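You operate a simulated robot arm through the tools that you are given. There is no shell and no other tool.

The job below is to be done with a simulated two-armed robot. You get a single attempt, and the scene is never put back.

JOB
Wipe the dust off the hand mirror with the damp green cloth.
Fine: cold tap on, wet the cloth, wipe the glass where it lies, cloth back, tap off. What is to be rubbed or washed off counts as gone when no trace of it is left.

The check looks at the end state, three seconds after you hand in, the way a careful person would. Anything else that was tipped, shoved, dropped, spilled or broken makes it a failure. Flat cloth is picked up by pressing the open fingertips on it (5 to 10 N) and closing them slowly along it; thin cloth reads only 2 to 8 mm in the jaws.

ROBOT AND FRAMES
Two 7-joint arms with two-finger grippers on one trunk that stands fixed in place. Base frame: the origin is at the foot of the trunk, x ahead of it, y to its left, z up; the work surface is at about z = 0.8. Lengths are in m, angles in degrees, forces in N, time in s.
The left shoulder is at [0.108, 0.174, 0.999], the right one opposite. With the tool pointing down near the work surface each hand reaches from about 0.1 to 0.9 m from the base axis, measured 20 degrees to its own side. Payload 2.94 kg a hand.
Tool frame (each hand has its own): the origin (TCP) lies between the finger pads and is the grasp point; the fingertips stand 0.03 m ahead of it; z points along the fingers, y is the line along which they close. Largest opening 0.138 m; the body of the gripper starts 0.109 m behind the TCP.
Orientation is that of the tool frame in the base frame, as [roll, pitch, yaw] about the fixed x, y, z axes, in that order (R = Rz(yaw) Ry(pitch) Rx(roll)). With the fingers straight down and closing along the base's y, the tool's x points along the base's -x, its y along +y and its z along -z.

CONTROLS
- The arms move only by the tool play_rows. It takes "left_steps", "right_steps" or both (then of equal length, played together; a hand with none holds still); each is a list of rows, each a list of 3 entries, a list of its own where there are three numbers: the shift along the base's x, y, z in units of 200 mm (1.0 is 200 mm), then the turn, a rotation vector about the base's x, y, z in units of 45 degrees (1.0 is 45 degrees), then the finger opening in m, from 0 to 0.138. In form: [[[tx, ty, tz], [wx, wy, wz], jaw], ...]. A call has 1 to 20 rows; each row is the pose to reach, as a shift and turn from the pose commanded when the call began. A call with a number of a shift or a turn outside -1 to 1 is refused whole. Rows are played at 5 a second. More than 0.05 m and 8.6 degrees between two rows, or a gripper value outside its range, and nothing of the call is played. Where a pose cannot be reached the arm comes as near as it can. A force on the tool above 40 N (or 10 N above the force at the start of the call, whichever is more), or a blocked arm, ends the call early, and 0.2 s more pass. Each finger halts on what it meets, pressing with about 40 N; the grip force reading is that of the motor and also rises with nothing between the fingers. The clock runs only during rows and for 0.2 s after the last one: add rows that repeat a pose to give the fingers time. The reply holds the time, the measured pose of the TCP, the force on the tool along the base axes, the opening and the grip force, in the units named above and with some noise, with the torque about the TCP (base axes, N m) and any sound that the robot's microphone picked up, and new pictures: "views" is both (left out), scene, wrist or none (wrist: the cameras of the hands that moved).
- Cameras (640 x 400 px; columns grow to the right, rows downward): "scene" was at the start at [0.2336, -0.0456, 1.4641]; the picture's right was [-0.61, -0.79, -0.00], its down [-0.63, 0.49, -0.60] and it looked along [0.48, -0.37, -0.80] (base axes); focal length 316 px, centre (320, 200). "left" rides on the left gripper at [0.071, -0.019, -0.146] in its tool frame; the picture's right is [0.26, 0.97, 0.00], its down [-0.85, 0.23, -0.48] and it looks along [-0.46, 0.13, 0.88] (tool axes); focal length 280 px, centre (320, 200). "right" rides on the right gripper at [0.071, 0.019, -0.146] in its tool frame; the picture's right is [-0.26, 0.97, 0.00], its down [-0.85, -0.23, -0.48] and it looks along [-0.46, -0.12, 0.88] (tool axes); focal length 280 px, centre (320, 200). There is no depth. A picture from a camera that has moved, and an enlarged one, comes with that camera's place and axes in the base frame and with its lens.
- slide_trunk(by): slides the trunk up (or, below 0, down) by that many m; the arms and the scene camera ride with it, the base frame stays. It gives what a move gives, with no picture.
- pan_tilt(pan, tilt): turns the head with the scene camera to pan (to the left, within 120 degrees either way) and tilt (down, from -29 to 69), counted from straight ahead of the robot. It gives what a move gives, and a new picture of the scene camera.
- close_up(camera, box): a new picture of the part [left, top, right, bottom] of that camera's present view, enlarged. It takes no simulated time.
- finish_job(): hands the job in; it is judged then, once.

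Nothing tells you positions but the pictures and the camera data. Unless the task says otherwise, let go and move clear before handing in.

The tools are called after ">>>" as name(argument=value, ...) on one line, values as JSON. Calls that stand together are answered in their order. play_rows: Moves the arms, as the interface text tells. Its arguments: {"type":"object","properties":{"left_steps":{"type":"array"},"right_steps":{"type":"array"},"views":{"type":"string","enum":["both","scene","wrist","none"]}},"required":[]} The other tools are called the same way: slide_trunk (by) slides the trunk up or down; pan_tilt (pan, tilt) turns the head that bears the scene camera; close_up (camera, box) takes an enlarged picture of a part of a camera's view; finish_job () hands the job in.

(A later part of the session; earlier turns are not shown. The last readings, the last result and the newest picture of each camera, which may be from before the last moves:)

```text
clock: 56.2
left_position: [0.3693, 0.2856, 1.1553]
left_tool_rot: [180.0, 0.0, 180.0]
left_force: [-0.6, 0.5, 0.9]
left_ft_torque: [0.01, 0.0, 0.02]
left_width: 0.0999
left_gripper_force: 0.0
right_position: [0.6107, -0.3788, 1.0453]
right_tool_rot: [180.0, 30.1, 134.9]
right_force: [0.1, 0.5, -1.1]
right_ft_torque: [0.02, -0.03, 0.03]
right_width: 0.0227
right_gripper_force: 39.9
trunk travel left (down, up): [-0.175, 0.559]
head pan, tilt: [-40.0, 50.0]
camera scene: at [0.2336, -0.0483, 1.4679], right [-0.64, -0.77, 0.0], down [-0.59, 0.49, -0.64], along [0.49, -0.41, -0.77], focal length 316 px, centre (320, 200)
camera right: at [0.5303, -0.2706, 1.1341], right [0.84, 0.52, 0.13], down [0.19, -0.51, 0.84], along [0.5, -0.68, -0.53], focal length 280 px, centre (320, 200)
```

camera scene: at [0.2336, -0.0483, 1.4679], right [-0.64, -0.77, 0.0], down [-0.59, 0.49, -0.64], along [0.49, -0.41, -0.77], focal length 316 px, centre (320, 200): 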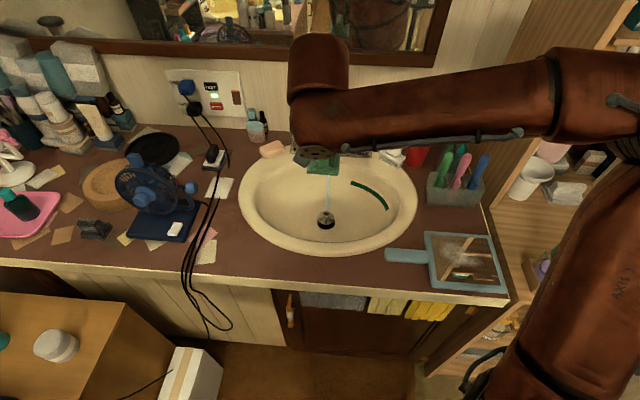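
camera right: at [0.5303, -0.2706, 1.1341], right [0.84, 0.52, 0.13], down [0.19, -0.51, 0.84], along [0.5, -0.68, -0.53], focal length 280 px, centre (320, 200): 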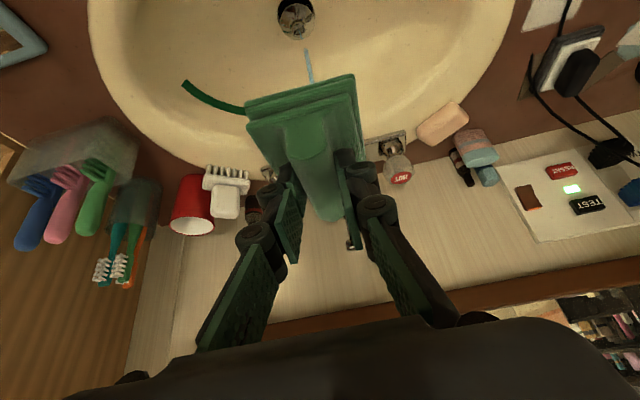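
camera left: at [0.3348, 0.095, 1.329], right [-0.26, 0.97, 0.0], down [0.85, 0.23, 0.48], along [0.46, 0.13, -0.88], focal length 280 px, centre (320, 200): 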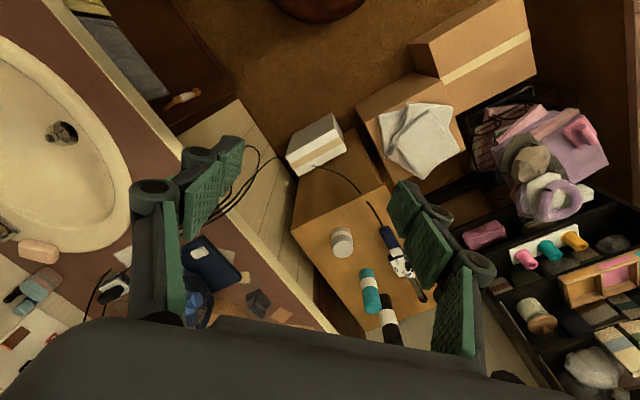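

Now I'll lower it into the basin in front of the stream, before sliding under the spout.

>>> play_rows(right_steps=[[[0, 0, -0.17], [0, 0, 0], 0.012], [[0, 0, -0.34], [0, 0, 0], 0.012], [[0, 0, -0.51], [0, 0, 0], 0.012], [[0, 0, -0.68], [0, 0, 0], 0.012], [[0, 0, -0.82], [0, 0, 0], 0.012], [[0, 0, -0.965], [0, 0, 0], 0.012], [[0, 0, -0.965], [0, 0, 0], 0.012]])

>>> close_up(camera="scene", box=[250, 90, 410, 190])

>>> close_up(camera="right", box=[200, 60, 440, 210])

```text
clock: 57.8
left_position: [0.3682, 0.2849, 1.1556]
left_tool_rot: [-180.0, 0.1, 179.9]
left_force: [0.0, -0.9, 0.4]
left_ft_torque: [0.02, -0.01, -0.01]
left_width: 0.1
left_gripper_force: 0.1
right_position: [0.6113, -0.3789, 0.8526]
right_tool_rot: [180.0, 30.1, 134.9]
right_force: [-0.3, -0.8, -0.8]
right_ft_torque: [0.01, -0.01, -0.02]
right_width: 0.023
right_gripper_force: 39.9
trunk travel left (down, up): [-0.175, 0.559]
head pan, tilt: [-40.0, 50.0]
camera scene: at [0.2334, -0.0484, 1.468], right [-0.64, -0.77, 0.0], down [-0.59, 0.49, -0.64], along [0.49, -0.41, -0.77], focal length 316 px, centre (320, 200)
camera right: at [0.5293, -0.27, 0.9413], right [0.84, 0.52, 0.13], down [0.19, -0.51, 0.84], along [0.5, -0.68, -0.53], focal length 280 px, centre (320, 200)
```

scene: 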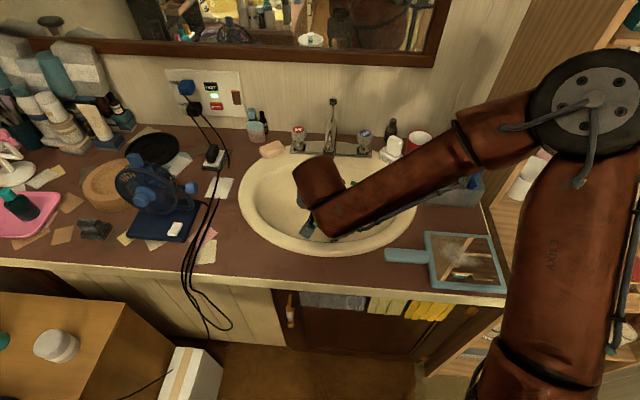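
right: 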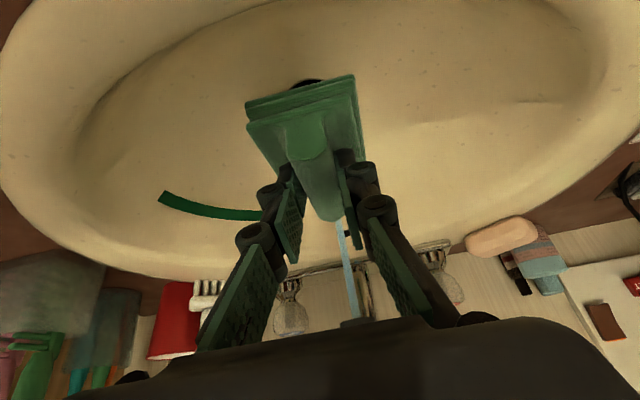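

```text
4.00 times, centred on (330, 140) of scene
camera zoom: at [0.2334, -0.0484, 1.468], right [-0.64, -0.77, 0.0], down [-0.59, 0.49, -0.64], along [0.49, -0.41, -0.77], focal length 1264 px, centre (280, 440)
```

zoom: 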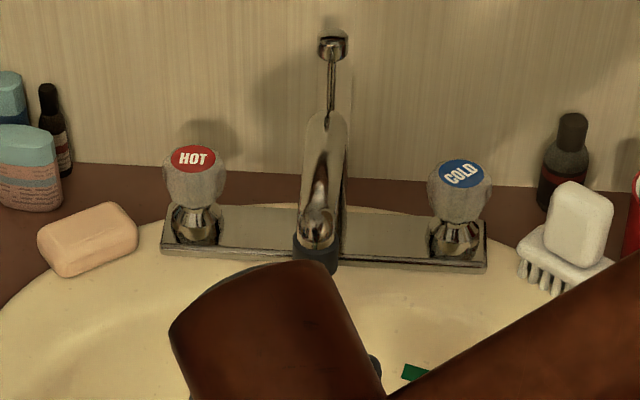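

```text
2.67 times, centred on (320, 135) of right
camera zoom: at [0.5293, -0.27, 0.9413], right [0.84, 0.52, 0.13], down [0.19, -0.51, 0.84], along [0.5, -0.68, -0.53], focal length 748 px, centre (320, 373)
```

zoom: 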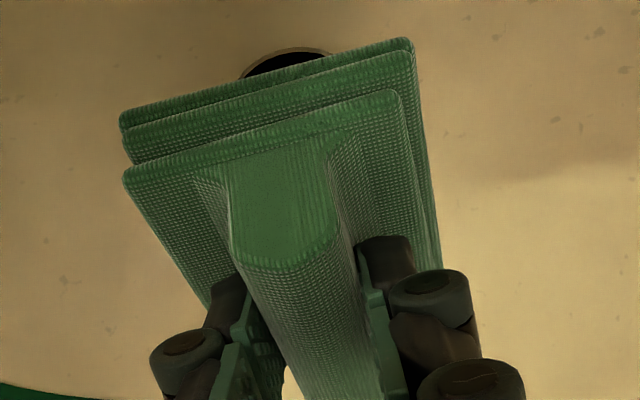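

It's clear on all sides, and the stream is straight ahead of the cloth. I'll slide forward under the spout.

>>> play_rows(right_steps=[[[0.07, -0.07, 0], [0, 0, 0], 0.012], [[0.14, -0.14, 0], [0, 0, 0], 0.012], [[0.2, -0.205, 0], [0, 0, 0], 0.012], [[0.25, -0.255, 0], [0, 0, 0], 0.012], [[0.29, -0.298, 0], [0, 0, 0], 0.012], [[0.29, -0.298, 0], [0, 0, 0], 0.012], [[0.29, -0.298, 0], [0, 0, 0], 0.012]])

>>> close_up(camera="scene", box=[250, 90, 410, 190])

>>> close_up(camera="right", box=[200, 60, 480, 235])

```text
clock: 59.4
left_position: [0.3698, 0.2845, 1.1557]
left_tool_rot: [-180.0, 0.0, 179.9]
left_force: [-0.3, 0.2, -0.1]
left_ft_torque: [0.0, 0.0, 0.0]
left_width: 0.0999
left_gripper_force: 0.0
right_position: [0.669, -0.4394, 0.851]
right_tool_rot: [-180.0, 30.1, 134.8]
right_force: [0.6, 0.1, -0.4]
right_ft_torque: [0.0, -0.01, 0.0]
right_width: 0.0227
right_gripper_force: 39.9
trunk travel left (down, up): [-0.175, 0.559]
head pan, tilt: [-40.0, 50.0]
camera scene: at [0.2339, -0.0487, 1.4678], right [-0.64, -0.77, 0.0], down [-0.59, 0.49, -0.64], along [0.49, -0.41, -0.77], focal length 316 px, centre (320, 200)
camera right: at [0.5879, -0.3301, 0.9405], right [0.84, 0.52, 0.13], down [0.19, -0.51, 0.84], along [0.5, -0.68, -0.53], focal length 280 px, centre (320, 200)
```

scene: 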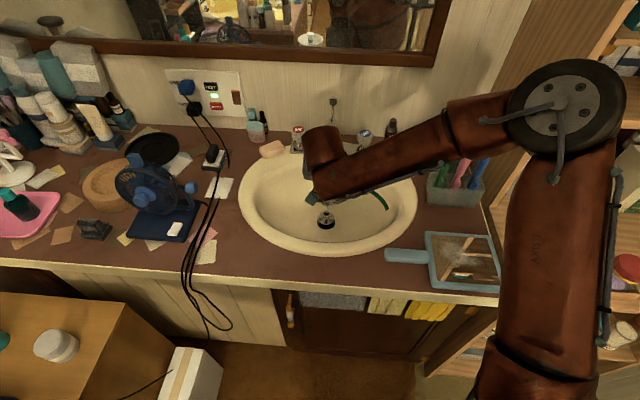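
right: 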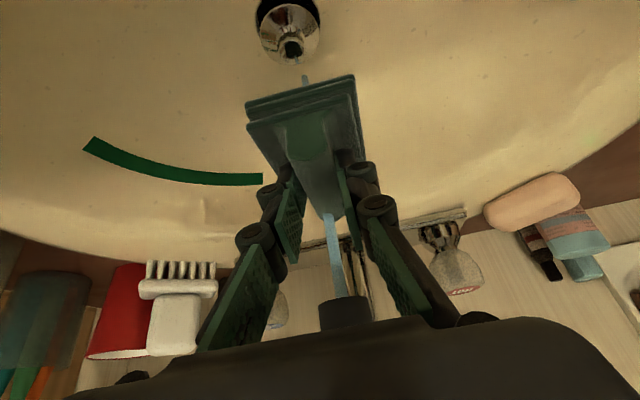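

```text
4.00 times, centred on (330, 140) of scene
camera zoom: at [0.2339, -0.0487, 1.4678], right [-0.64, -0.77, 0.0], down [-0.59, 0.49, -0.64], along [0.49, -0.41, -0.77], focal length 1264 px, centre (280, 440)
```

zoom: 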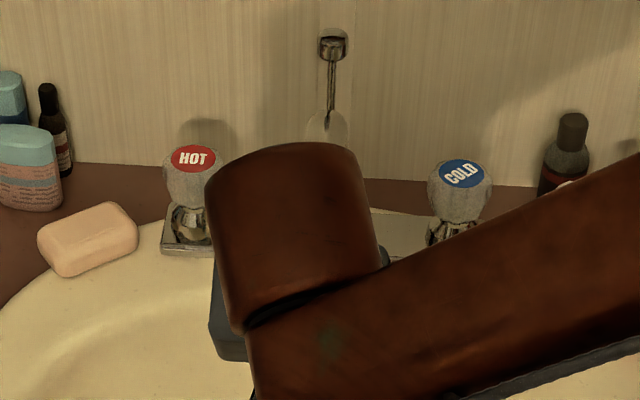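

```text
2.29 times, centred on (340, 148) of right
camera zoom: at [0.5879, -0.3301, 0.9405], right [0.84, 0.52, 0.13], down [0.19, -0.51, 0.84], along [0.5, -0.68, -0.53], focal length 641 px, centre (274, 320)
```

zoom: 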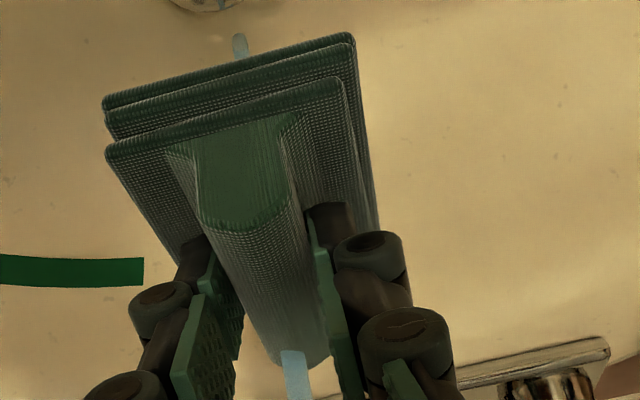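

The stream falls on the front of the cloth and it is turning dark. I'll hold it there and sweep gently sideways to wet it well.

>>> play_rows(right_steps=[[[0.015, -0.015, 0], [0, 0, 0], 0.012], [[0.015, -0.015, 0], [0, 0, 0], 0.012], [[0.05, 0.02, 0], [0, 0, 0], 0.012], [[0.08, 0.05, 0], [0, 0, 0], 0.012], [[0.08, 0.05, 0], [0, 0, 0], 0.012], [[0.05, 0.02, 0], [0, 0, 0], 0.012], [[0.015, -0.015, 0], [0, 0, 0], 0.012], [[-0.02, -0.05, 0], [0, 0, 0], 0.012], [[-0.05, -0.08, 0], [0, 0, 0], 0.012], [[-0.05, -0.08, 0], [0, 0, 0], 0.012], [[-0.02, -0.05, 0], [0, 0, 0], 0.012], [[0.015, -0.015, 0], [0, 0, 0], 0.012], [[0.015, -0.015, 0], [0, 0, 0], 0.012], [[0.015, -0.015, 0], [0, 0, 0], 0.012], [[0.015, -0.015, 0], [0, 0, 0], 0.012], [[0.015, -0.015, 0], [0, 0, 0], 0.012]], views="wrist")

>>> close_up(camera="right", box=[200, 60, 480, 235])

```text
clock: 62.8
left_position: [0.3692, 0.2859, 1.1556]
left_tool_rot: [-180.0, 0.1, 180.0]
left_force: [-0.5, -0.2, -0.1]
left_ft_torque: [-0.02, -0.02, 0.02]
left_width: 0.1002
left_gripper_force: 0.2
right_position: [0.6713, -0.4409, 0.8512]
right_tool_rot: [-179.9, 29.9, 134.9]
right_force: [-1.2, 0.5, -0.4]
right_ft_torque: [0.02, 0.0, -0.01]
right_width: 0.0229
right_gripper_force: 39.9
trunk travel left (down, up): [-0.175, 0.559]
head pan, tilt: [-40.0, 50.0]
camera right: at [0.5907, -0.3332, 0.9412], right [0.84, 0.52, 0.13], down [0.19, -0.51, 0.84], along [0.5, -0.68, -0.53], focal length 280 px, centre (320, 200)
```

right: 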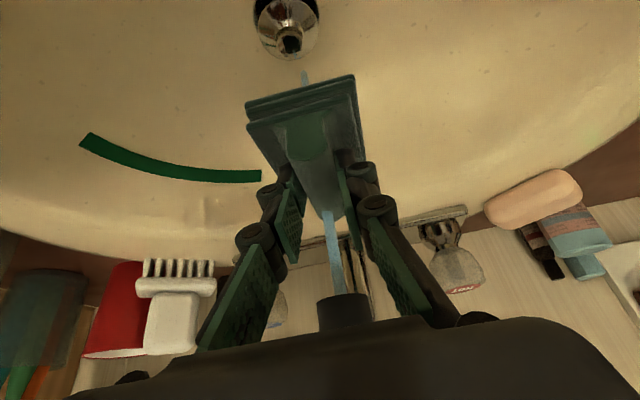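

```text
2.29 times, centred on (340, 148) of right
camera zoom: at [0.5907, -0.3332, 0.9412], right [0.84, 0.52, 0.13], down [0.19, -0.51, 0.84], along [0.5, -0.68, -0.53], focal length 641 px, centre (274, 320)
```

zoom: 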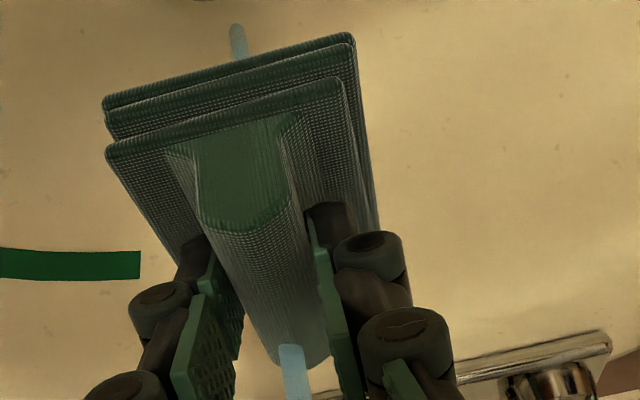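

The cloth is evenly darkened and looks wet. I'll back out of the stream, let it drip over the basin for a moment, then lift.

>>> play_rows(right_steps=[[[-0.06, 0.06, 0], [0, 0, 0], 0.012], [[-0.14, 0.14, 0], [0, 0, 0], 0.012], [[-0.22, 0.22, 0], [0, 0, 0], 0.012], [[-0.3, 0.3, 0], [0, 0, 0], 0.012], [[-0.3, 0.3, 0], [0, 0, 0], 0.012], [[-0.3, 0.3, 0], [0, 0, 0], 0.012], [[-0.3, 0.3, 0], [0, 0, 0], 0.012], [[-0.3, 0.3, 0], [0, 0, 0], 0.012], [[-0.3, 0.3, 0], [0, 0, 0], 0.012], [[-0.3, 0.3, 0], [0, 0, 0], 0.012], [[-0.3, 0.3, 0], [0, 0, 0], 0.012], [[-0.3, 0.3, 0], [0, 0, 0], 0.012], [[-0.3, 0.3, 0], [0, 0, 0], 0.012], [[-0.3, 0.3, 0], [0, 0, 0], 0.012]])

>>> close_up(camera="scene", box=[380, 220, 516, 305])

>>> close_up(camera="right", box=[200, 60, 480, 235])

```text
clock: 65.8
left_position: [0.3677, 0.2852, 1.155]
left_tool_rot: [-179.9, 0.0, -180.0]
left_force: [0.2, -0.1, -0.1]
left_ft_torque: [-0.02, -0.03, -0.03]
left_width: 0.1001
left_gripper_force: 0.0
right_position: [0.6118, -0.3803, 0.8503]
right_tool_rot: [179.8, 30.0, 134.9]
right_force: [-0.4, -0.2, -0.6]
right_ft_torque: [-0.01, -0.04, 0.0]
right_width: 0.0228
right_gripper_force: 40.0
trunk travel left (down, up): [-0.175, 0.559]
head pan, tilt: [-40.0, 50.0]
camera scene: at [0.2338, -0.0485, 1.4678], right [-0.64, -0.77, 0.0], down [-0.59, 0.49, -0.64], along [0.49, -0.41, -0.77], focal length 316 px, centre (320, 200)
camera right: at [0.5308, -0.2725, 0.9409], right [0.84, 0.52, 0.13], down [0.19, -0.51, 0.84], along [0.5, -0.68, -0.53], focal length 280 px, centre (320, 200)
```

scene: 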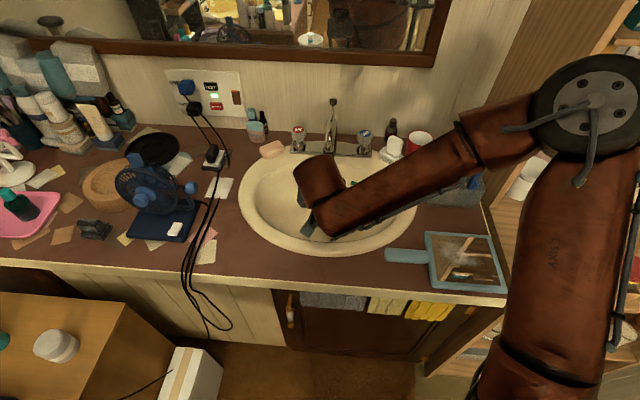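
right: 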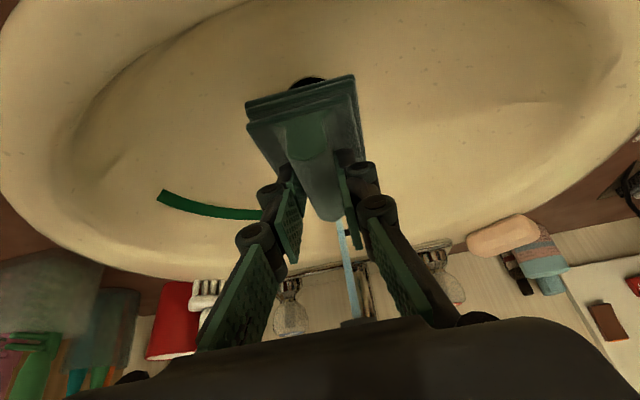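

```text
4.71 times, centred on (448, 262) of scene
camera zoom: at [0.2338, -0.0485, 1.4678], right [-0.64, -0.77, 0.0], down [-0.59, 0.49, -0.64], along [0.49, -0.41, -0.77], focal length 1487 px, centre (-282, -94)
```

zoom: 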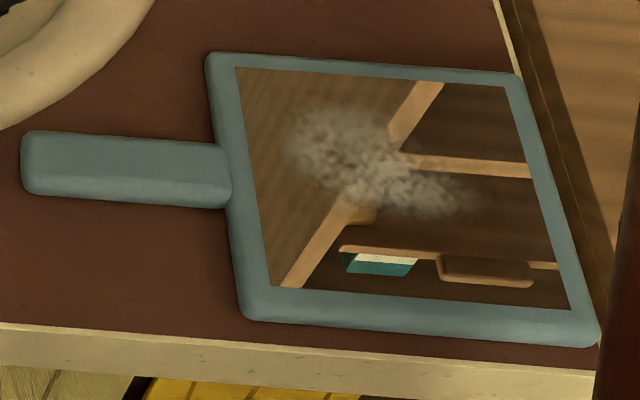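

```text
2.29 times, centred on (340, 148) of right
camera zoom: at [0.5308, -0.2725, 0.9409], right [0.84, 0.52, 0.13], down [0.19, -0.51, 0.84], along [0.5, -0.68, -0.53], focal length 641 px, centre (274, 320)
```

zoom: 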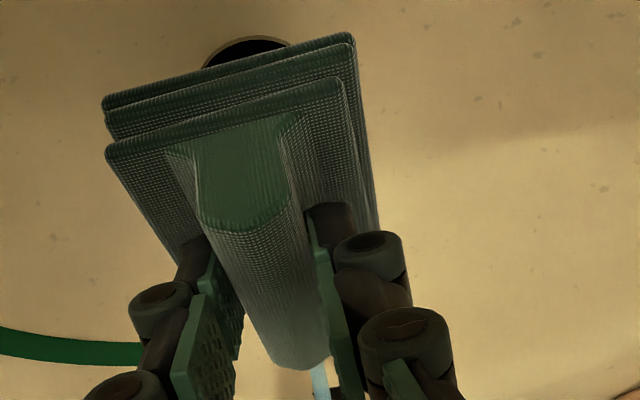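

The cloth is plainly darker and damp. From the picture the glass spans about 138 × 125 mm, aligned at 45° and centred at [0.30, -0.546]. I'll lift out of the basin and carry the cloth over the mirror.

>>> play_rows(right_steps=[[[0, 0, 0.2], [0, 0, 0], 0.012], [[0, 0, 0.4], [0, 0, 0], 0.012], [[-0.05, 0, 0.6], [0, 0, 0], 0.012], [[-0.15, 0, 0.75], [0, 0, 0], 0.012], [[-0.35, 0, 0.75], [0, 0, 0], 0.012], [[-0.55, 0, 0.75], [0, 0, 0], 0.012], [[-0.75, -0.05, 0.75], [0, 0, 0], 0.012], [[-0.95, -0.15, 0.75], [0, 0, 0], 0.012], [[-0.95, -0.15, 0.75], [0, 0, 0], 0.012]])

```text
clock: 68.0
left_position: [0.369, 0.2861, 1.1558]
left_tool_rot: [-179.8, 0.0, 180.0]
left_force: [0.4, -0.2, -0.9]
left_ft_torque: [-0.05, 0.0, 0.0]
left_width: 0.1
left_gripper_force: 0.1
right_position: [0.4454, -0.3907, 1.0452]
right_tool_rot: [174.7, 34.1, 133.5]
right_force: [0.0, 0.5, -2.0]
right_ft_torque: [-0.03, 0.01, -0.03]
right_width: 0.0231
right_gripper_force: 39.7
right hand out of reach, approached as far as the arm can: row 7, 8, 9
trunk travel left (down, up): [-0.175, 0.559]
head pan, tilt: [-40.0, 50.0]
stopped in row 9 (right hand): the arm was blocked; the commanded pose is now the measured one
camera scene: at [0.2331, -0.0467, 1.4681], right [-0.64, -0.77, 0.0], down [-0.59, 0.49, -0.64], along [0.49, -0.41, -0.77], focal length 316 px, centre (320, 200)
camera right: at [0.3535, -0.2851, 1.1274], right [0.81, 0.54, 0.22], down [0.11, -0.51, 0.85], along [0.58, -0.66, -0.48], focal length 280 px, centre (320, 200)
```

scene: 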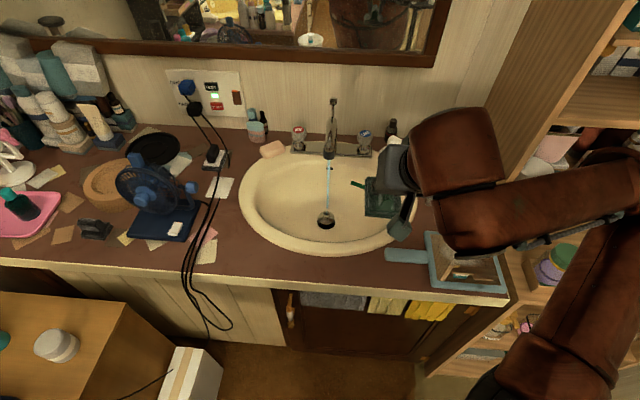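
right: 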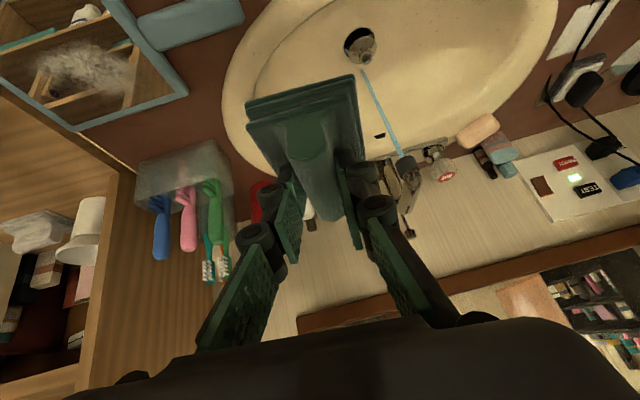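

The arm reported being blocked here, and the tool tilted slightly. I'll look to the right to see whether the elbow is touching the shelf before moving further.

>>> pan_tilt(pan=-85, tilt=30)

```text
clock: 69.1
left_position: [0.3679, 0.2837, 1.1557]
left_tool_rot: [180.0, 0.0, 179.9]
left_force: [0.1, -1.3, -0.7]
left_ft_torque: [-0.02, 0.02, -0.04]
left_width: 0.1
left_gripper_force: 0.0
right_position: [0.4459, -0.3921, 1.0454]
right_tool_rot: [174.4, 34.1, 133.6]
right_force: [-0.6, 0.4, 0.1]
right_ft_torque: [0.0, 0.03, -0.02]
right_width: 0.0226
right_gripper_force: 39.7
trunk travel left (down, up): [-0.175, 0.559]
head pan, tilt: [-85.0, 30.0]
camera scene: at [0.1827, -0.0891, 1.4973], right [-1.0, -0.09, 0.0], down [-0.04, 0.5, -0.87], along [0.08, -0.86, -0.5], focal length 316 px, centre (320, 200)
```

scene: 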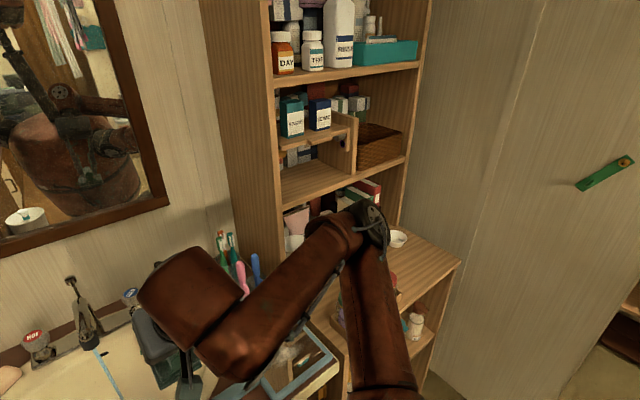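

The elbow is close in front of the shelf but looks free. The likely limit is the sideways lean of the wrist. I'll turn back to yaw 180, so the lean runs along the forearm and is natural for the arm, and try to reach the mirror that way.

>>> play_rows(right_steps=[[[0.05, 0, 0], [-0.008, 0.016, 0.12], 0.012], [[0.1, 0, 0], [-0.016, 0.032, 0.241], 0.012], [[0.15, 0, 0], [-0.023, 0.048, 0.362], 0.012], [[0.15, -0.05, 0], [-0.031, 0.064, 0.482], 0.012], [[0.15, -0.1, 0], [-0.039, 0.08, 0.603], 0.012], [[0.1, -0.15, 0], [-0.047, 0.096, 0.723], 0.012], [[0.05, -0.2, 0], [-0.055, 0.112, 0.844], 0.012], [[0, -0.3, 0], [-0.062, 0.128, 0.964], 0.012], [[0, -0.3, 0], [-0.062, 0.128, 0.964], 0.012]])

>>> pan_tilt(pan=-50, tilt=50)

```text
clock: 71.1
left_position: [0.3686, 0.2851, 1.1567]
left_tool_rot: [180.0, 0.0, 180.0]
left_force: [-1.4, 0.0, -0.2]
left_ft_torque: [0.0, 0.01, 0.04]
left_width: 0.1001
left_gripper_force: 0.1
right_position: [0.447, -0.4523, 1.0471]
right_tool_rot: [-179.9, 30.0, -179.9]
right_force: [-0.6, -0.3, -0.3]
right_ft_torque: [-0.02, 0.0, 0.02]
right_width: 0.0229
right_gripper_force: 39.8
trunk travel left (down, up): [-0.175, 0.559]
head pan, tilt: [-85.0, 30.0]
camera scene: at [0.1826, -0.0888, 1.4974], right [-1.0, -0.09, 0.0], down [-0.04, 0.5, -0.87], along [0.08, -0.86, -0.5], focal length 316 px, centre (320, 200)
camera right: at [0.3134, -0.4327, 1.1363], right [0.23, 0.97, 0.13], down [0.5, -0.23, 0.84], along [0.84, -0.13, -0.53], focal length 280 px, centre (320, 200)
```

scene: 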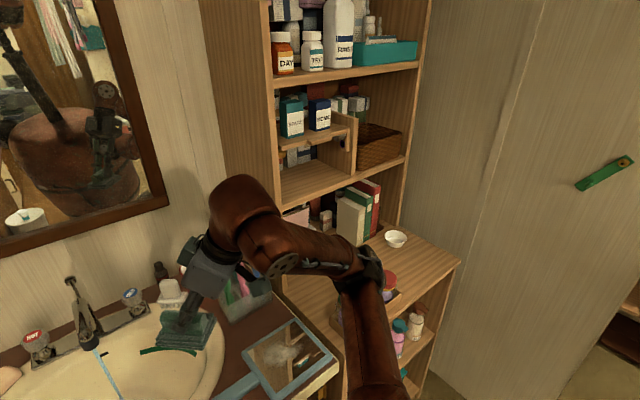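
right: 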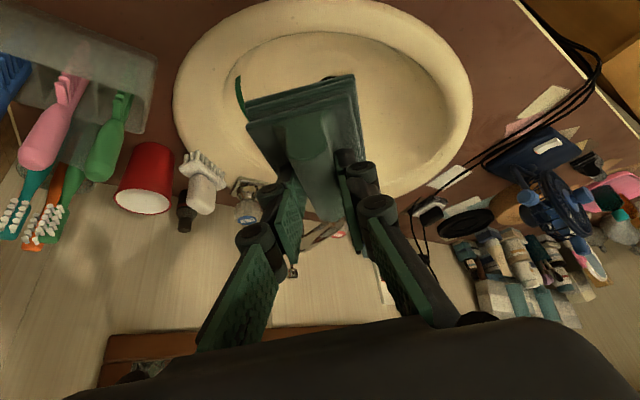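

```text
clock: 72.1
left_position: [0.3698, 0.2859, 1.155]
left_tool_rot: [-180.0, 0.0, 180.0]
left_force: [-0.7, 0.4, -0.8]
left_ft_torque: [-0.01, -0.02, 0.0]
left_width: 0.0999
left_gripper_force: 0.0
right_position: [0.4479, -0.4511, 1.046]
right_tool_rot: [180.0, 30.0, 179.9]
right_force: [0.2, -0.7, -1.1]
right_ft_torque: [0.01, 0.01, 0.0]
right_width: 0.0227
right_gripper_force: 39.8
trunk travel left (down, up): [-0.175, 0.559]
head pan, tilt: [-50.0, 50.0]
camera scene: at [0.2242, -0.0584, 1.4679], right [-0.77, -0.64, 0.0], down [-0.49, 0.59, -0.64], along [0.41, -0.49, -0.77], focal length 316 px, centre (320, 200)
```

scene: 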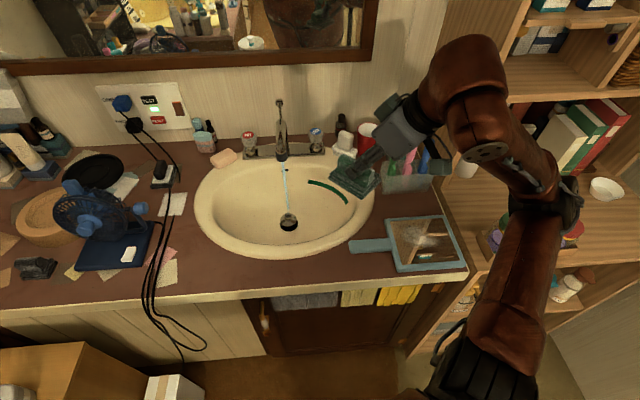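

It reached this pose exactly, and yaw 180 also lines the cloth's long side up with the dust streak. I'll move over the glass at hover height.

>>> play_rows(right_steps=[[[-0.12, -0.07, 0], [0, 0, 0], 0.012], [[-0.24, -0.14, 0], [0, 0, 0], 0.012], [[-0.36, -0.21, 0], [0, 0, 0], 0.012], [[-0.48, -0.28, 0], [0, 0, 0], 0.012], [[-0.6, -0.35, -0.1], [0, 0, 0], 0.012], [[-0.7, -0.41, -0.25], [0, 0, 0], 0.012], [[-0.8, -0.46, -0.4], [0, 0, 0], 0.012], [[-0.8, -0.46, -0.5], [0, 0, 0], 0.012], [[-0.8, -0.46, -0.5], [0, 0, 0], 0.012]])

>>> close_up(camera="scene", box=[330, 180, 490, 280])

```text
clock: 74.1
left_position: [0.3689, 0.285, 1.1558]
left_tool_rot: [180.0, 0.0, -180.0]
left_force: [-0.3, -0.2, -0.7]
left_ft_torque: [0.0, 0.01, 0.01]
left_width: 0.1003
left_gripper_force: 0.1
right_position: [0.2858, -0.5448, 0.9482]
right_tool_rot: [179.9, 29.9, 179.9]
right_force: [0.1, -0.4, -1.0]
right_ft_torque: [-0.02, 0.04, 0.02]
right_width: 0.0225
right_gripper_force: 40.3
trunk travel left (down, up): [-0.175, 0.559]
head pan, tilt: [-50.0, 50.0]
camera scene: at [0.2236, -0.058, 1.468], right [-0.77, -0.64, 0.0], down [-0.49, 0.59, -0.64], along [0.41, -0.49, -0.77], focal length 316 px, centre (320, 200)
camera right: at [0.1522, -0.5261, 1.0381], right [0.23, 0.96, 0.13], down [0.5, -0.23, 0.84], along [0.84, -0.12, -0.53], focal length 280 px, centre (320, 200)
```

scene: 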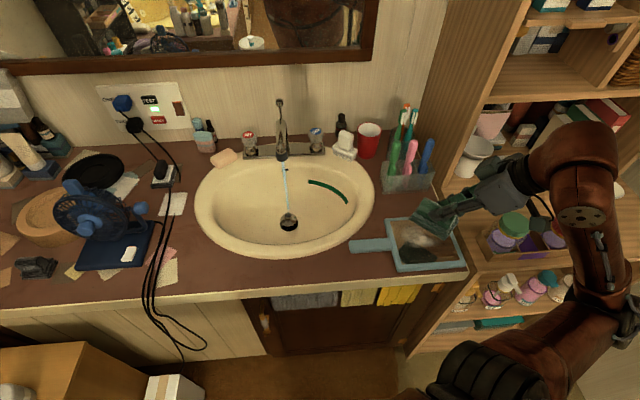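
right: 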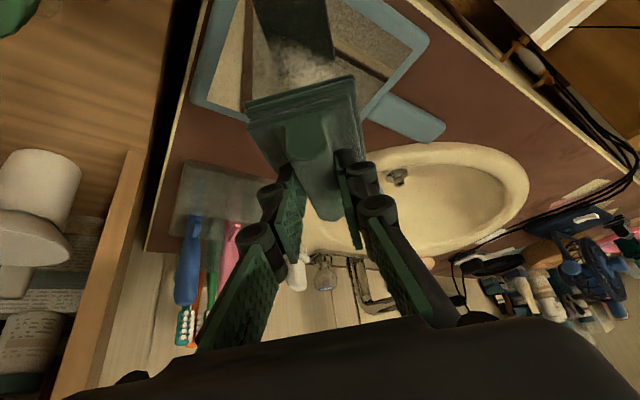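

```text
4.00 times, centred on (410, 230) of scene
camera zoom: at [0.2236, -0.058, 1.468], right [-0.77, -0.64, 0.0], down [-0.49, 0.59, -0.64], along [0.41, -0.49, -0.77], focal length 1264 px, centre (-40, 80)
```

zoom: 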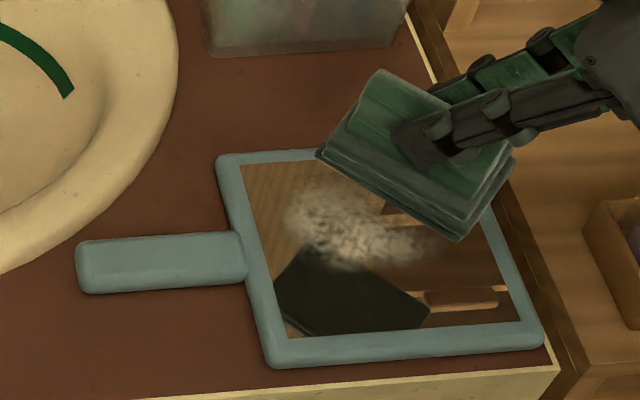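

The cloth is over the glass and the dust is clearly visible. I'll lower it in small steps and read the force for first contact.

>>> play_rows(right_steps=[[[0.01, 0.01, -0.1], [0, 0, 0], 0.012], [[0.01, 0.01, -0.2], [0, 0, 0], 0.012], [[0.01, 0.01, -0.28], [0, 0, 0], 0.012], [[0.01, 0.01, -0.34], [0, 0, 0], 0.012], [[0.01, 0.01, -0.34], [0, 0, 0], 0.012]])

>>> close_up(camera="scene", box=[346, 190, 490, 280])

```text
clock: 75.3
left_position: [0.3705, 0.2853, 1.1551]
left_tool_rot: [180.0, -0.1, 180.0]
left_force: [0.8, -0.6, -0.5]
left_ft_torque: [0.06, 0.05, -0.03]
left_width: 0.0997
left_gripper_force: 0.0
right_position: [0.2853, -0.5706, 0.8977]
right_tool_rot: [179.9, 29.9, -180.0]
right_force: [-0.4, -1.3, -1.4]
right_ft_torque: [0.02, 0.02, 0.0]
right_width: 0.0228
right_gripper_force: 39.6
right hand out of reach, approached as far as the arm can: row 1, 2, 3, 4, 5
trunk travel left (down, up): [-0.175, 0.559]
head pan, tilt: [-50.0, 50.0]
camera scene: at [0.226, -0.0589, 1.4674], right [-0.77, -0.64, 0.0], down [-0.49, 0.59, -0.64], along [0.41, -0.49, -0.77], focal length 316 px, centre (320, 200)
camera right: at [0.1522, -0.552, 0.988], right [0.23, 0.96, 0.13], down [0.5, -0.23, 0.84], along [0.84, -0.12, -0.53], focal length 280 px, centre (320, 200)
```

scene: 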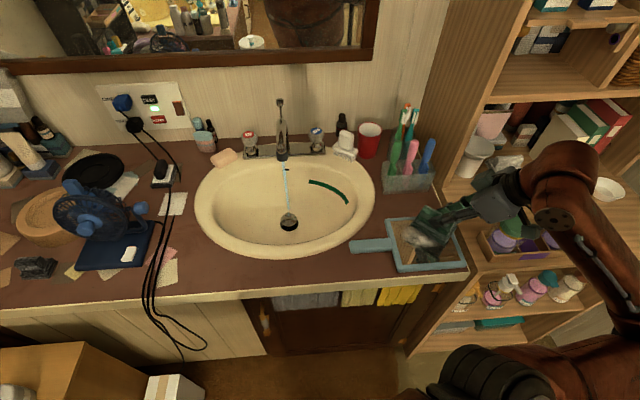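
right: 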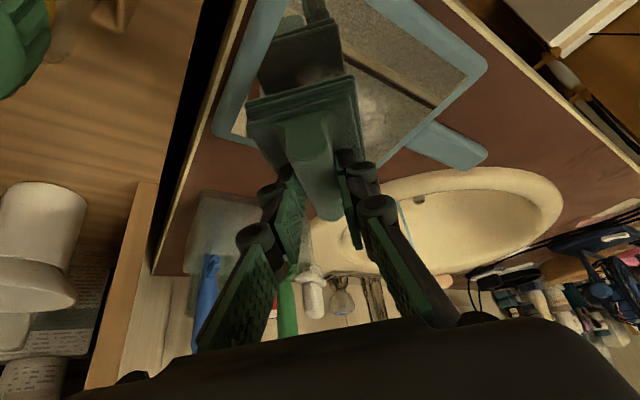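

```text
4.44 times, centred on (418, 235) of scene
camera zoom: at [0.226, -0.0589, 1.4674], right [-0.77, -0.64, 0.0], down [-0.49, 0.59, -0.64], along [0.41, -0.49, -0.77], focal length 1405 px, centre (-116, 44)
```

zoom: 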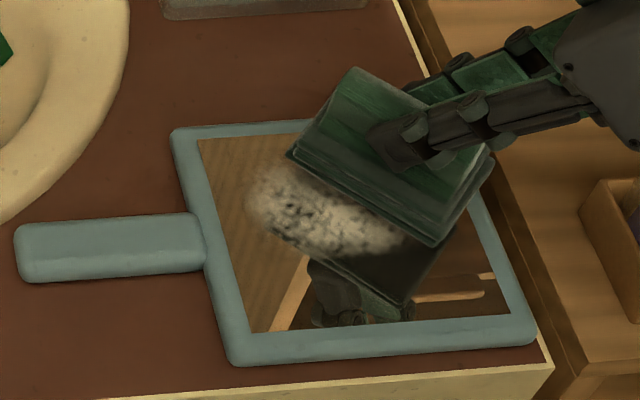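

The arm can't hold this lean direction lower down; it slid outward. Turning to yaw 225 moves the wrist outward, where it's comfortable, and aligns the cloth with the glass. I'll rise, then rotate.

>>> play_rows(right_steps=[[[0, 0, 0.12], [0, 0, 0], 0.012], [[0, 0, 0.25], [0, 0, 0], 0.012], [[0, 0.02, 0.3], [0, 0, 0.14], 0.012], [[0, 0.03, 0.3], [0, 0, 0.28], 0.012], [[0.01, 0.04, 0.3], [0, 0, 0.42], 0.012], [[0.02, 0.05, 0.3], [0, 0, 0.56], 0.012], [[0.02, 0.06, 0.3], [0, 0, 0.7], 0.012], [[0.025, 0.07, 0.3], [0, 0, 0.85], 0.012], [[0.025, 0.075, 0.3], [0, 0, 1.0], 0.012], [[0.025, 0.075, 0.3], [0, 0, 1.0], 0.012]])

>>> close_up(camera="scene", box=[346, 170, 520, 280])

```text
clock: 77.5
left_position: [0.3695, 0.2853, 1.1555]
left_tool_rot: [179.9, 0.0, -180.0]
left_force: [0.0, 0.3, -0.1]
left_ft_torque: [-0.03, -0.01, -0.03]
left_width: 0.1001
left_gripper_force: 0.1
right_position: [0.2889, -0.5546, 0.9603]
right_tool_rot: [-180.0, 30.0, -135.0]
right_force: [-0.1, -0.1, 0.3]
right_ft_torque: [-0.01, 0.01, 0.03]
right_width: 0.0226
right_gripper_force: 39.9
trunk travel left (down, up): [-0.175, 0.559]
head pan, tilt: [-50.0, 50.0]
camera scene: at [0.224, -0.0582, 1.4679], right [-0.77, -0.64, 0.0], down [-0.49, 0.59, -0.64], along [0.41, -0.49, -0.77], focal length 316 px, centre (320, 200)
camera right: at [0.1814, -0.6372, 1.049], right [-0.52, 0.84, 0.13], down [0.51, 0.19, 0.84], along [0.68, 0.5, -0.53], focal length 280 px, centre (320, 200)
```

scene: 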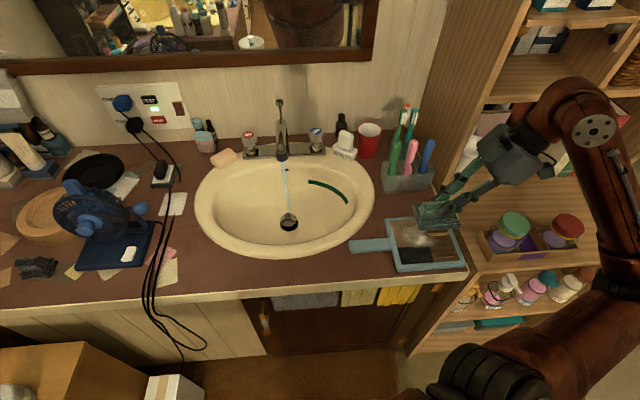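
right: 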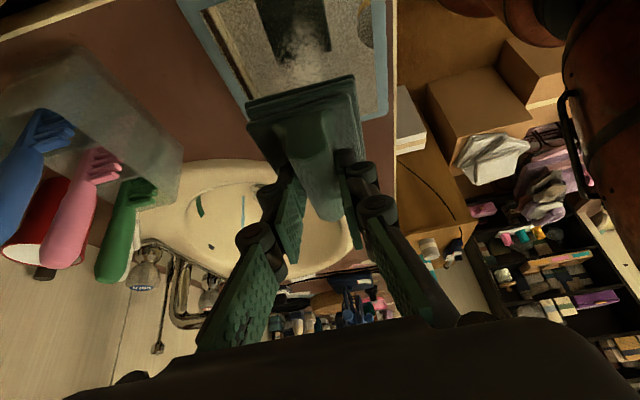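

```text
3.64 times, centred on (433, 225) of scene
camera zoom: at [0.224, -0.0582, 1.4679], right [-0.77, -0.64, 0.0], down [-0.49, 0.59, -0.64], along [0.41, -0.49, -0.77], focal length 1149 px, centre (-91, 109)
```

zoom: 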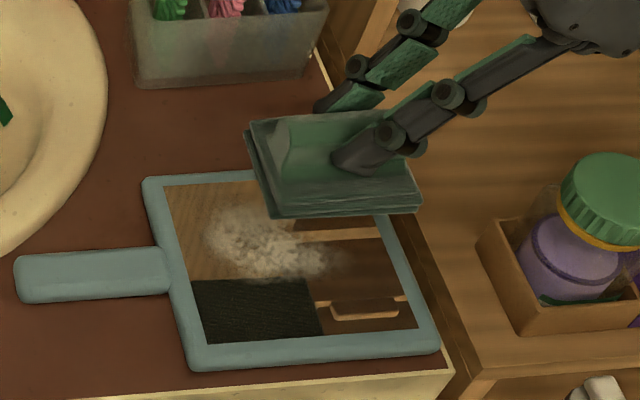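

Reached, well aligned, and clear of the jars. Descending slowly.

>>> play_rows(right_steps=[[[0.008, -0.005, -0.1], [0, 0, 0], 0.012], [[0.008, -0.005, -0.2], [0, 0, 0], 0.012], [[0.008, -0.005, -0.3], [0, 0, 0], 0.012], [[0.008, -0.005, -0.38], [0, 0, 0], 0.012], [[0.008, -0.005, -0.38], [0, 0, 0], 0.012]])

>>> close_up(camera="scene", box=[346, 190, 490, 280])

```text
clock: 78.7
left_position: [0.3694, 0.2839, 1.1547]
left_tool_rot: [-180.0, -0.1, -180.0]
left_force: [0.3, -0.6, -1.2]
left_ft_torque: [-0.01, 0.0, -0.01]
left_width: 0.1003
left_gripper_force: 0.1
right_position: [0.2902, -0.5562, 0.8832]
right_tool_rot: [179.9, 29.9, -135.1]
right_force: [0.1, 0.3, -0.6]
right_ft_torque: [-0.02, -0.01, -0.02]
right_width: 0.0227
right_gripper_force: 40.2
trunk travel left (down, up): [-0.175, 0.559]
head pan, tilt: [-50.0, 50.0]
camera scene: at [0.2241, -0.0583, 1.4679], right [-0.77, -0.64, 0.0], down [-0.49, 0.59, -0.64], along [0.41, -0.49, -0.77], focal length 316 px, centre (320, 200)
camera right: at [0.1829, -0.6381, 0.9726], right [-0.52, 0.84, 0.13], down [0.51, 0.19, 0.84], along [0.68, 0.5, -0.53], focal length 280 px, centre (320, 200)
```

scene: 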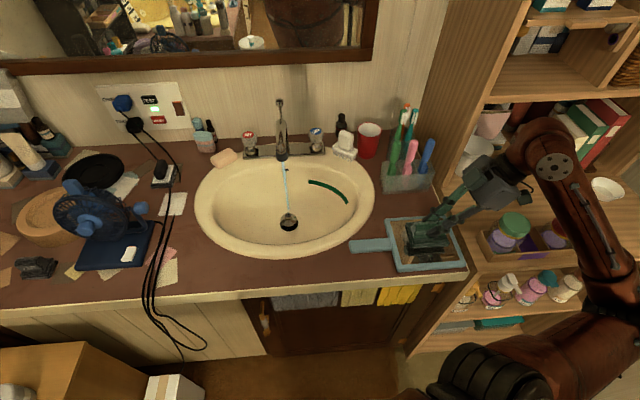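
right: 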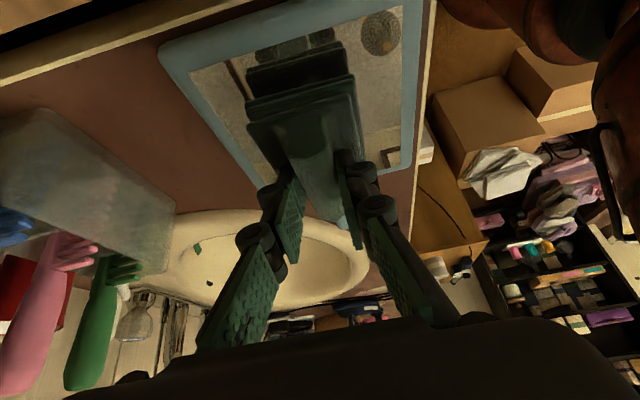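

```text
4.44 times, centred on (418, 235) of scene
camera zoom: at [0.2241, -0.0583, 1.4679], right [-0.77, -0.64, 0.0], down [-0.49, 0.59, -0.64], along [0.41, -0.49, -0.77], focal length 1405 px, centre (-116, 44)
```

zoom: 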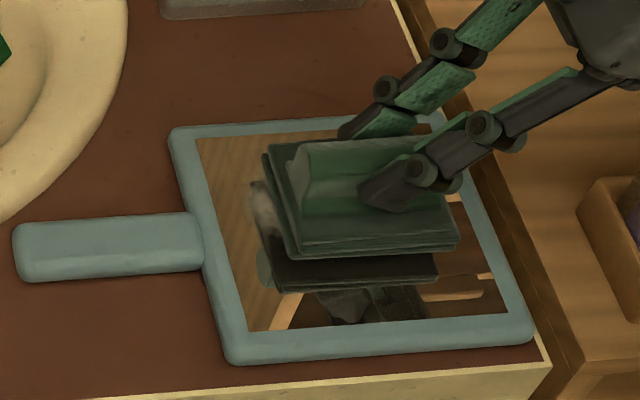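

The reflection shows roughly 15–20 mm left to go. I'll continue with finer steps.

>>> play_rows(right_steps=[[[0, 0, -0.03], [0, 0, 0], 0.012], [[0, 0, -0.06], [0, 0, 0], 0.012], [[0, 0, -0.075], [0, 0, 0], 0.012], [[0, 0, -0.075], [0, 0, 0], 0.012]], views="none")

>>> play_rows(right_steps=[[[0, 0, -0.01], [0, 0, 0], 0.012], [[0, 0, -0.01], [0, 0, 0], 0.012]], views="none")

>>> play_rows(right_steps=[[[0, 0, -0.01], [0, 0, 0], 0.012], [[0, 0, -0.01], [0, 0, 0], 0.012]], views="scene")

>>> close_up(camera="scene", box=[346, 190, 490, 280])

```text
clock: 79.7
left_position: [0.3695, 0.2854, 1.1561]
left_tool_rot: [-179.9, 0.1, -179.9]
left_force: [0.3, -0.6, 0.0]
left_ft_torque: [-0.01, -0.01, 0.02]
left_width: 0.1002
left_gripper_force: 0.0
right_position: [0.2901, -0.557, 0.8712]
right_tool_rot: [-179.5, 30.0, -135.0]
right_force: [0.0, -6.9, 33.0]
right_ft_torque: [0.71, -0.68, -0.1]
right_width: 0.0225
right_gripper_force: 40.4
trunk travel left (down, up): [-0.175, 0.559]
head pan, tilt: [-50.0, 50.0]
```

```text
clock: 80.1
left_position: [0.367, 0.2866, 1.1557]
left_tool_rot: [-179.8, 0.1, 179.9]
left_force: [0.1, 0.0, 0.6]
left_ft_torque: [0.06, -0.02, 0.02]
left_width: 0.1002
left_gripper_force: 0.1
right_position: [0.2904, -0.5565, 0.872]
right_tool_rot: [-179.3, 30.2, -134.9]
right_force: [-7.5, 3.6, 22.1]
right_ft_torque: [0.56, 0.22, 0.18]
right_width: 0.0225
right_gripper_force: 39.8
trunk travel left (down, up): [-0.175, 0.559]
head pan, tilt: [-50.0, 50.0]
stopped in row 1 (right hand): the force on the tool passed its limit at 46 N (the readings are from after the stop); the commanded pose is now the measured one
```

```text
clock: 80.7
left_position: [0.3683, 0.2861, 1.1555]
left_tool_rot: [-179.9, 0.1, -179.9]
left_force: [0.0, -0.3, 0.1]
left_ft_torque: [0.0, 0.01, 0.0]
left_width: 0.1004
left_gripper_force: 0.2
right_position: [0.2917, -0.558, 0.8714]
right_tool_rot: [-178.9, 30.4, -134.8]
right_force: [-6.6, 2.6, 23.2]
right_ft_torque: [0.35, 0.45, 0.16]
right_width: 0.0226
right_gripper_force: 40.1
trunk travel left (down, up): [-0.175, 0.559]
head pan, tilt: [-50.0, 50.0]
stopped in row 2 (right hand): the force on the tool passed its limit at 42 N (the readings are from after the stop); the commanded pose is now the measured one
camera scene: at [0.2225, -0.056, 1.4681], right [-0.77, -0.64, 0.0], down [-0.49, 0.59, -0.64], along [0.41, -0.49, -0.76], focal length 316 px, centre (320, 200)
```

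scene: 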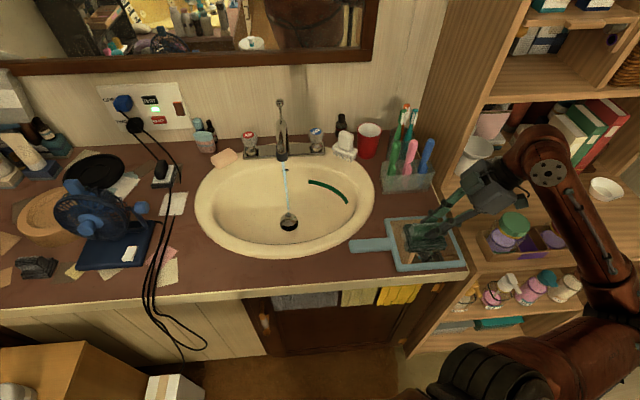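

```text
4.44 times, centred on (418, 235) of scene
camera zoom: at [0.2225, -0.056, 1.4681], right [-0.77, -0.64, 0.0], down [-0.49, 0.59, -0.64], along [0.41, -0.49, -0.76], focal length 1405 px, centre (-116, 44)
```

zoom: 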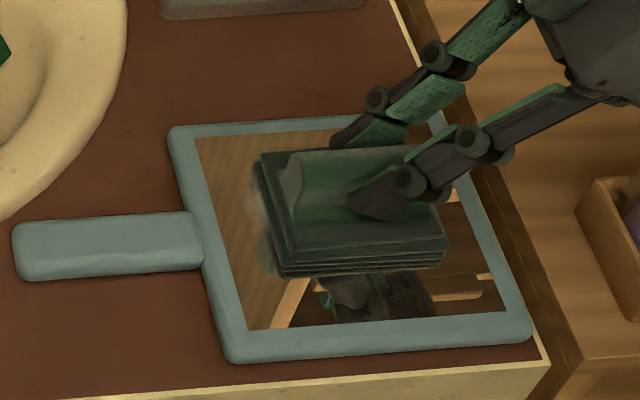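

Contact is at TCP z ≈ 0.872, and that was firmer than I want. The mirror looks unmoved. I'll ease up to a light press before wiping.

>>> play_rows(right_steps=[[[0, 0, 0.006], [0, 0, 0], 0.012], [[0, 0, 0.006], [0, 0, 0], 0.012]], views="none")

```text
clock: 81.2
left_position: [0.3682, 0.2859, 1.1555]
left_tool_rot: [-179.8, 0.2, -179.9]
left_force: [0.1, 0.2, 0.3]
left_ft_torque: [-0.03, 0.01, 0.04]
left_width: 0.1002
left_gripper_force: 0.1
right_position: [0.2928, -0.5575, 0.871]
right_tool_rot: [-179.1, 30.3, -134.9]
right_force: [-3.4, 1.5, 19.0]
right_ft_torque: [0.3, 0.01, 0.04]
right_width: 0.0229
right_gripper_force: 40.4
trunk travel left (down, up): [-0.175, 0.559]
head pan, tilt: [-50.0, 50.0]
```

>>> play_rows(right_steps=[[[0, 0, 0.01], [0, 0, 0], 0.012], [[0, 0, 0.015], [0, 0, 0], 0.012], [[0, 0, 0.015], [0, 0, 0], 0.012]], views="none")

```text
clock: 82.0
left_position: [0.37, 0.2854, 1.1558]
left_tool_rot: [180.0, 0.0, 179.9]
left_force: [-0.7, -0.6, -0.7]
left_ft_torque: [-0.03, 0.01, -0.02]
left_width: 0.1
left_gripper_force: 0.1
right_position: [0.2933, -0.5586, 0.8719]
right_tool_rot: [-179.4, 30.3, -135.0]
right_force: [0.0, 0.4, 0.1]
right_ft_torque: [-0.04, 0.04, 0.01]
right_width: 0.0229
right_gripper_force: 39.8
trunk travel left (down, up): [-0.175, 0.559]
head pan, tilt: [-50.0, 50.0]
```

The contact height is known now, at about 6 N per mm. I'll press lightly (about 1.5 mm) and wipe in strokes that stay inside the frame.

>>> play_rows(right_steps=[[[0, 0, -0.0075], [0, 0, 0], 0.012], [[0.0318, 0.0318, -0.0075], [0, 0, 0], 0.012], [[0.0601, 0.0601, -0.0075], [0, 0, 0], 0.012], [[0.0318, 0.0318, -0.0075], [0, 0, 0], 0.012], [[0, 0, -0.0075], [0, 0, 0], 0.012], [[-0.0318, -0.0318, -0.0075], [0, 0, 0], 0.012], [[-0.0601, -0.0601, -0.0075], [0, 0, 0], 0.012], [[-0.0283, -0.0919, -0.0075], [0, 0, 0], 0.012], [[0, -0.0636, -0.0075], [0, 0, 0], 0.012], [[0.0318, -0.0318, -0.0075], [0, 0, 0], 0.012], [[0.0636, 0, -0.0075], [0, 0, 0], 0.012], [[0.0919, 0.0283, -0.0075], [0, 0, 0], 0.012]])

>>> close_up(camera="scene", box=[346, 190, 490, 280])

```text
clock: 84.7
left_position: [0.3687, 0.2855, 1.1562]
left_tool_rot: [179.9, 0.0, 180.0]
left_force: [-0.6, 0.6, -0.2]
left_ft_torque: [0.01, 0.02, 0.0]
left_width: 0.1002
left_gripper_force: 0.0
right_position: [0.3115, -0.5525, 0.8717]
right_tool_rot: [-179.0, 30.3, -135.0]
right_force: [-0.5, -1.6, 2.4]
right_ft_torque: [0.05, 0.05, 0.04]
right_width: 0.0231
right_gripper_force: 39.9
trunk travel left (down, up): [-0.175, 0.559]
head pan, tilt: [-50.0, 50.0]
camera scene: at [0.2239, -0.0581, 1.4679], right [-0.77, -0.64, 0.0], down [-0.49, 0.59, -0.64], along [0.41, -0.49, -0.77], focal length 316 px, centre (320, 200)
camera right: at [0.2016, -0.6333, 0.9603], right [-0.52, 0.85, 0.12], down [0.51, 0.19, 0.84], along [0.69, 0.5, -0.53], focal length 280 px, centre (320, 200)
```

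scene: 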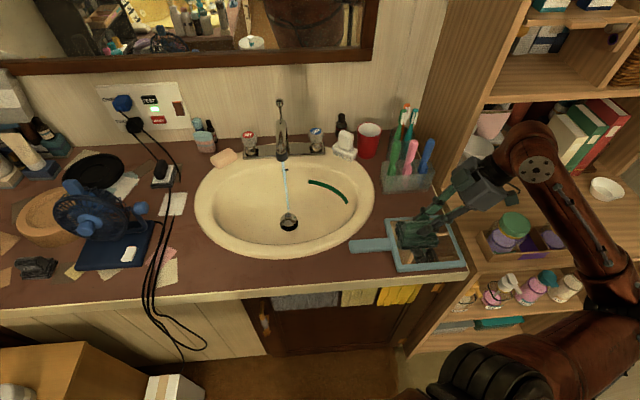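
right: 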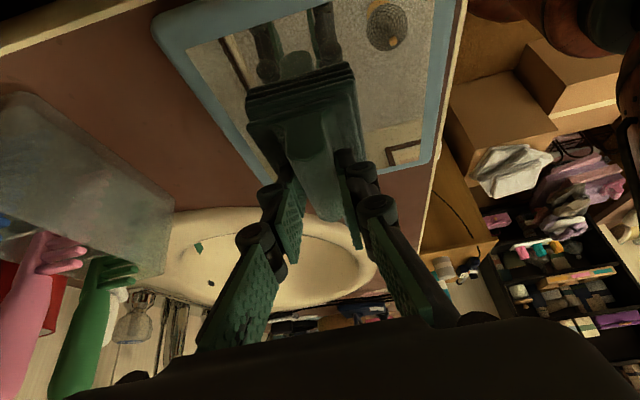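

```text
4.44 times, centred on (418, 235) of scene
camera zoom: at [0.2239, -0.0581, 1.4679], right [-0.77, -0.64, 0.0], down [-0.49, 0.59, -0.64], along [0.41, -0.49, -0.77], focal length 1405 px, centre (-116, 44)
```

zoom: 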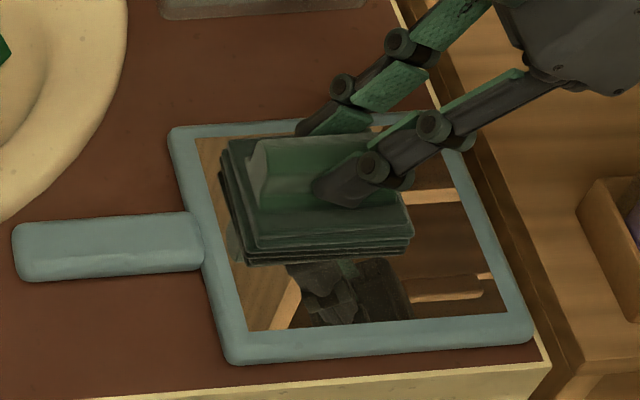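

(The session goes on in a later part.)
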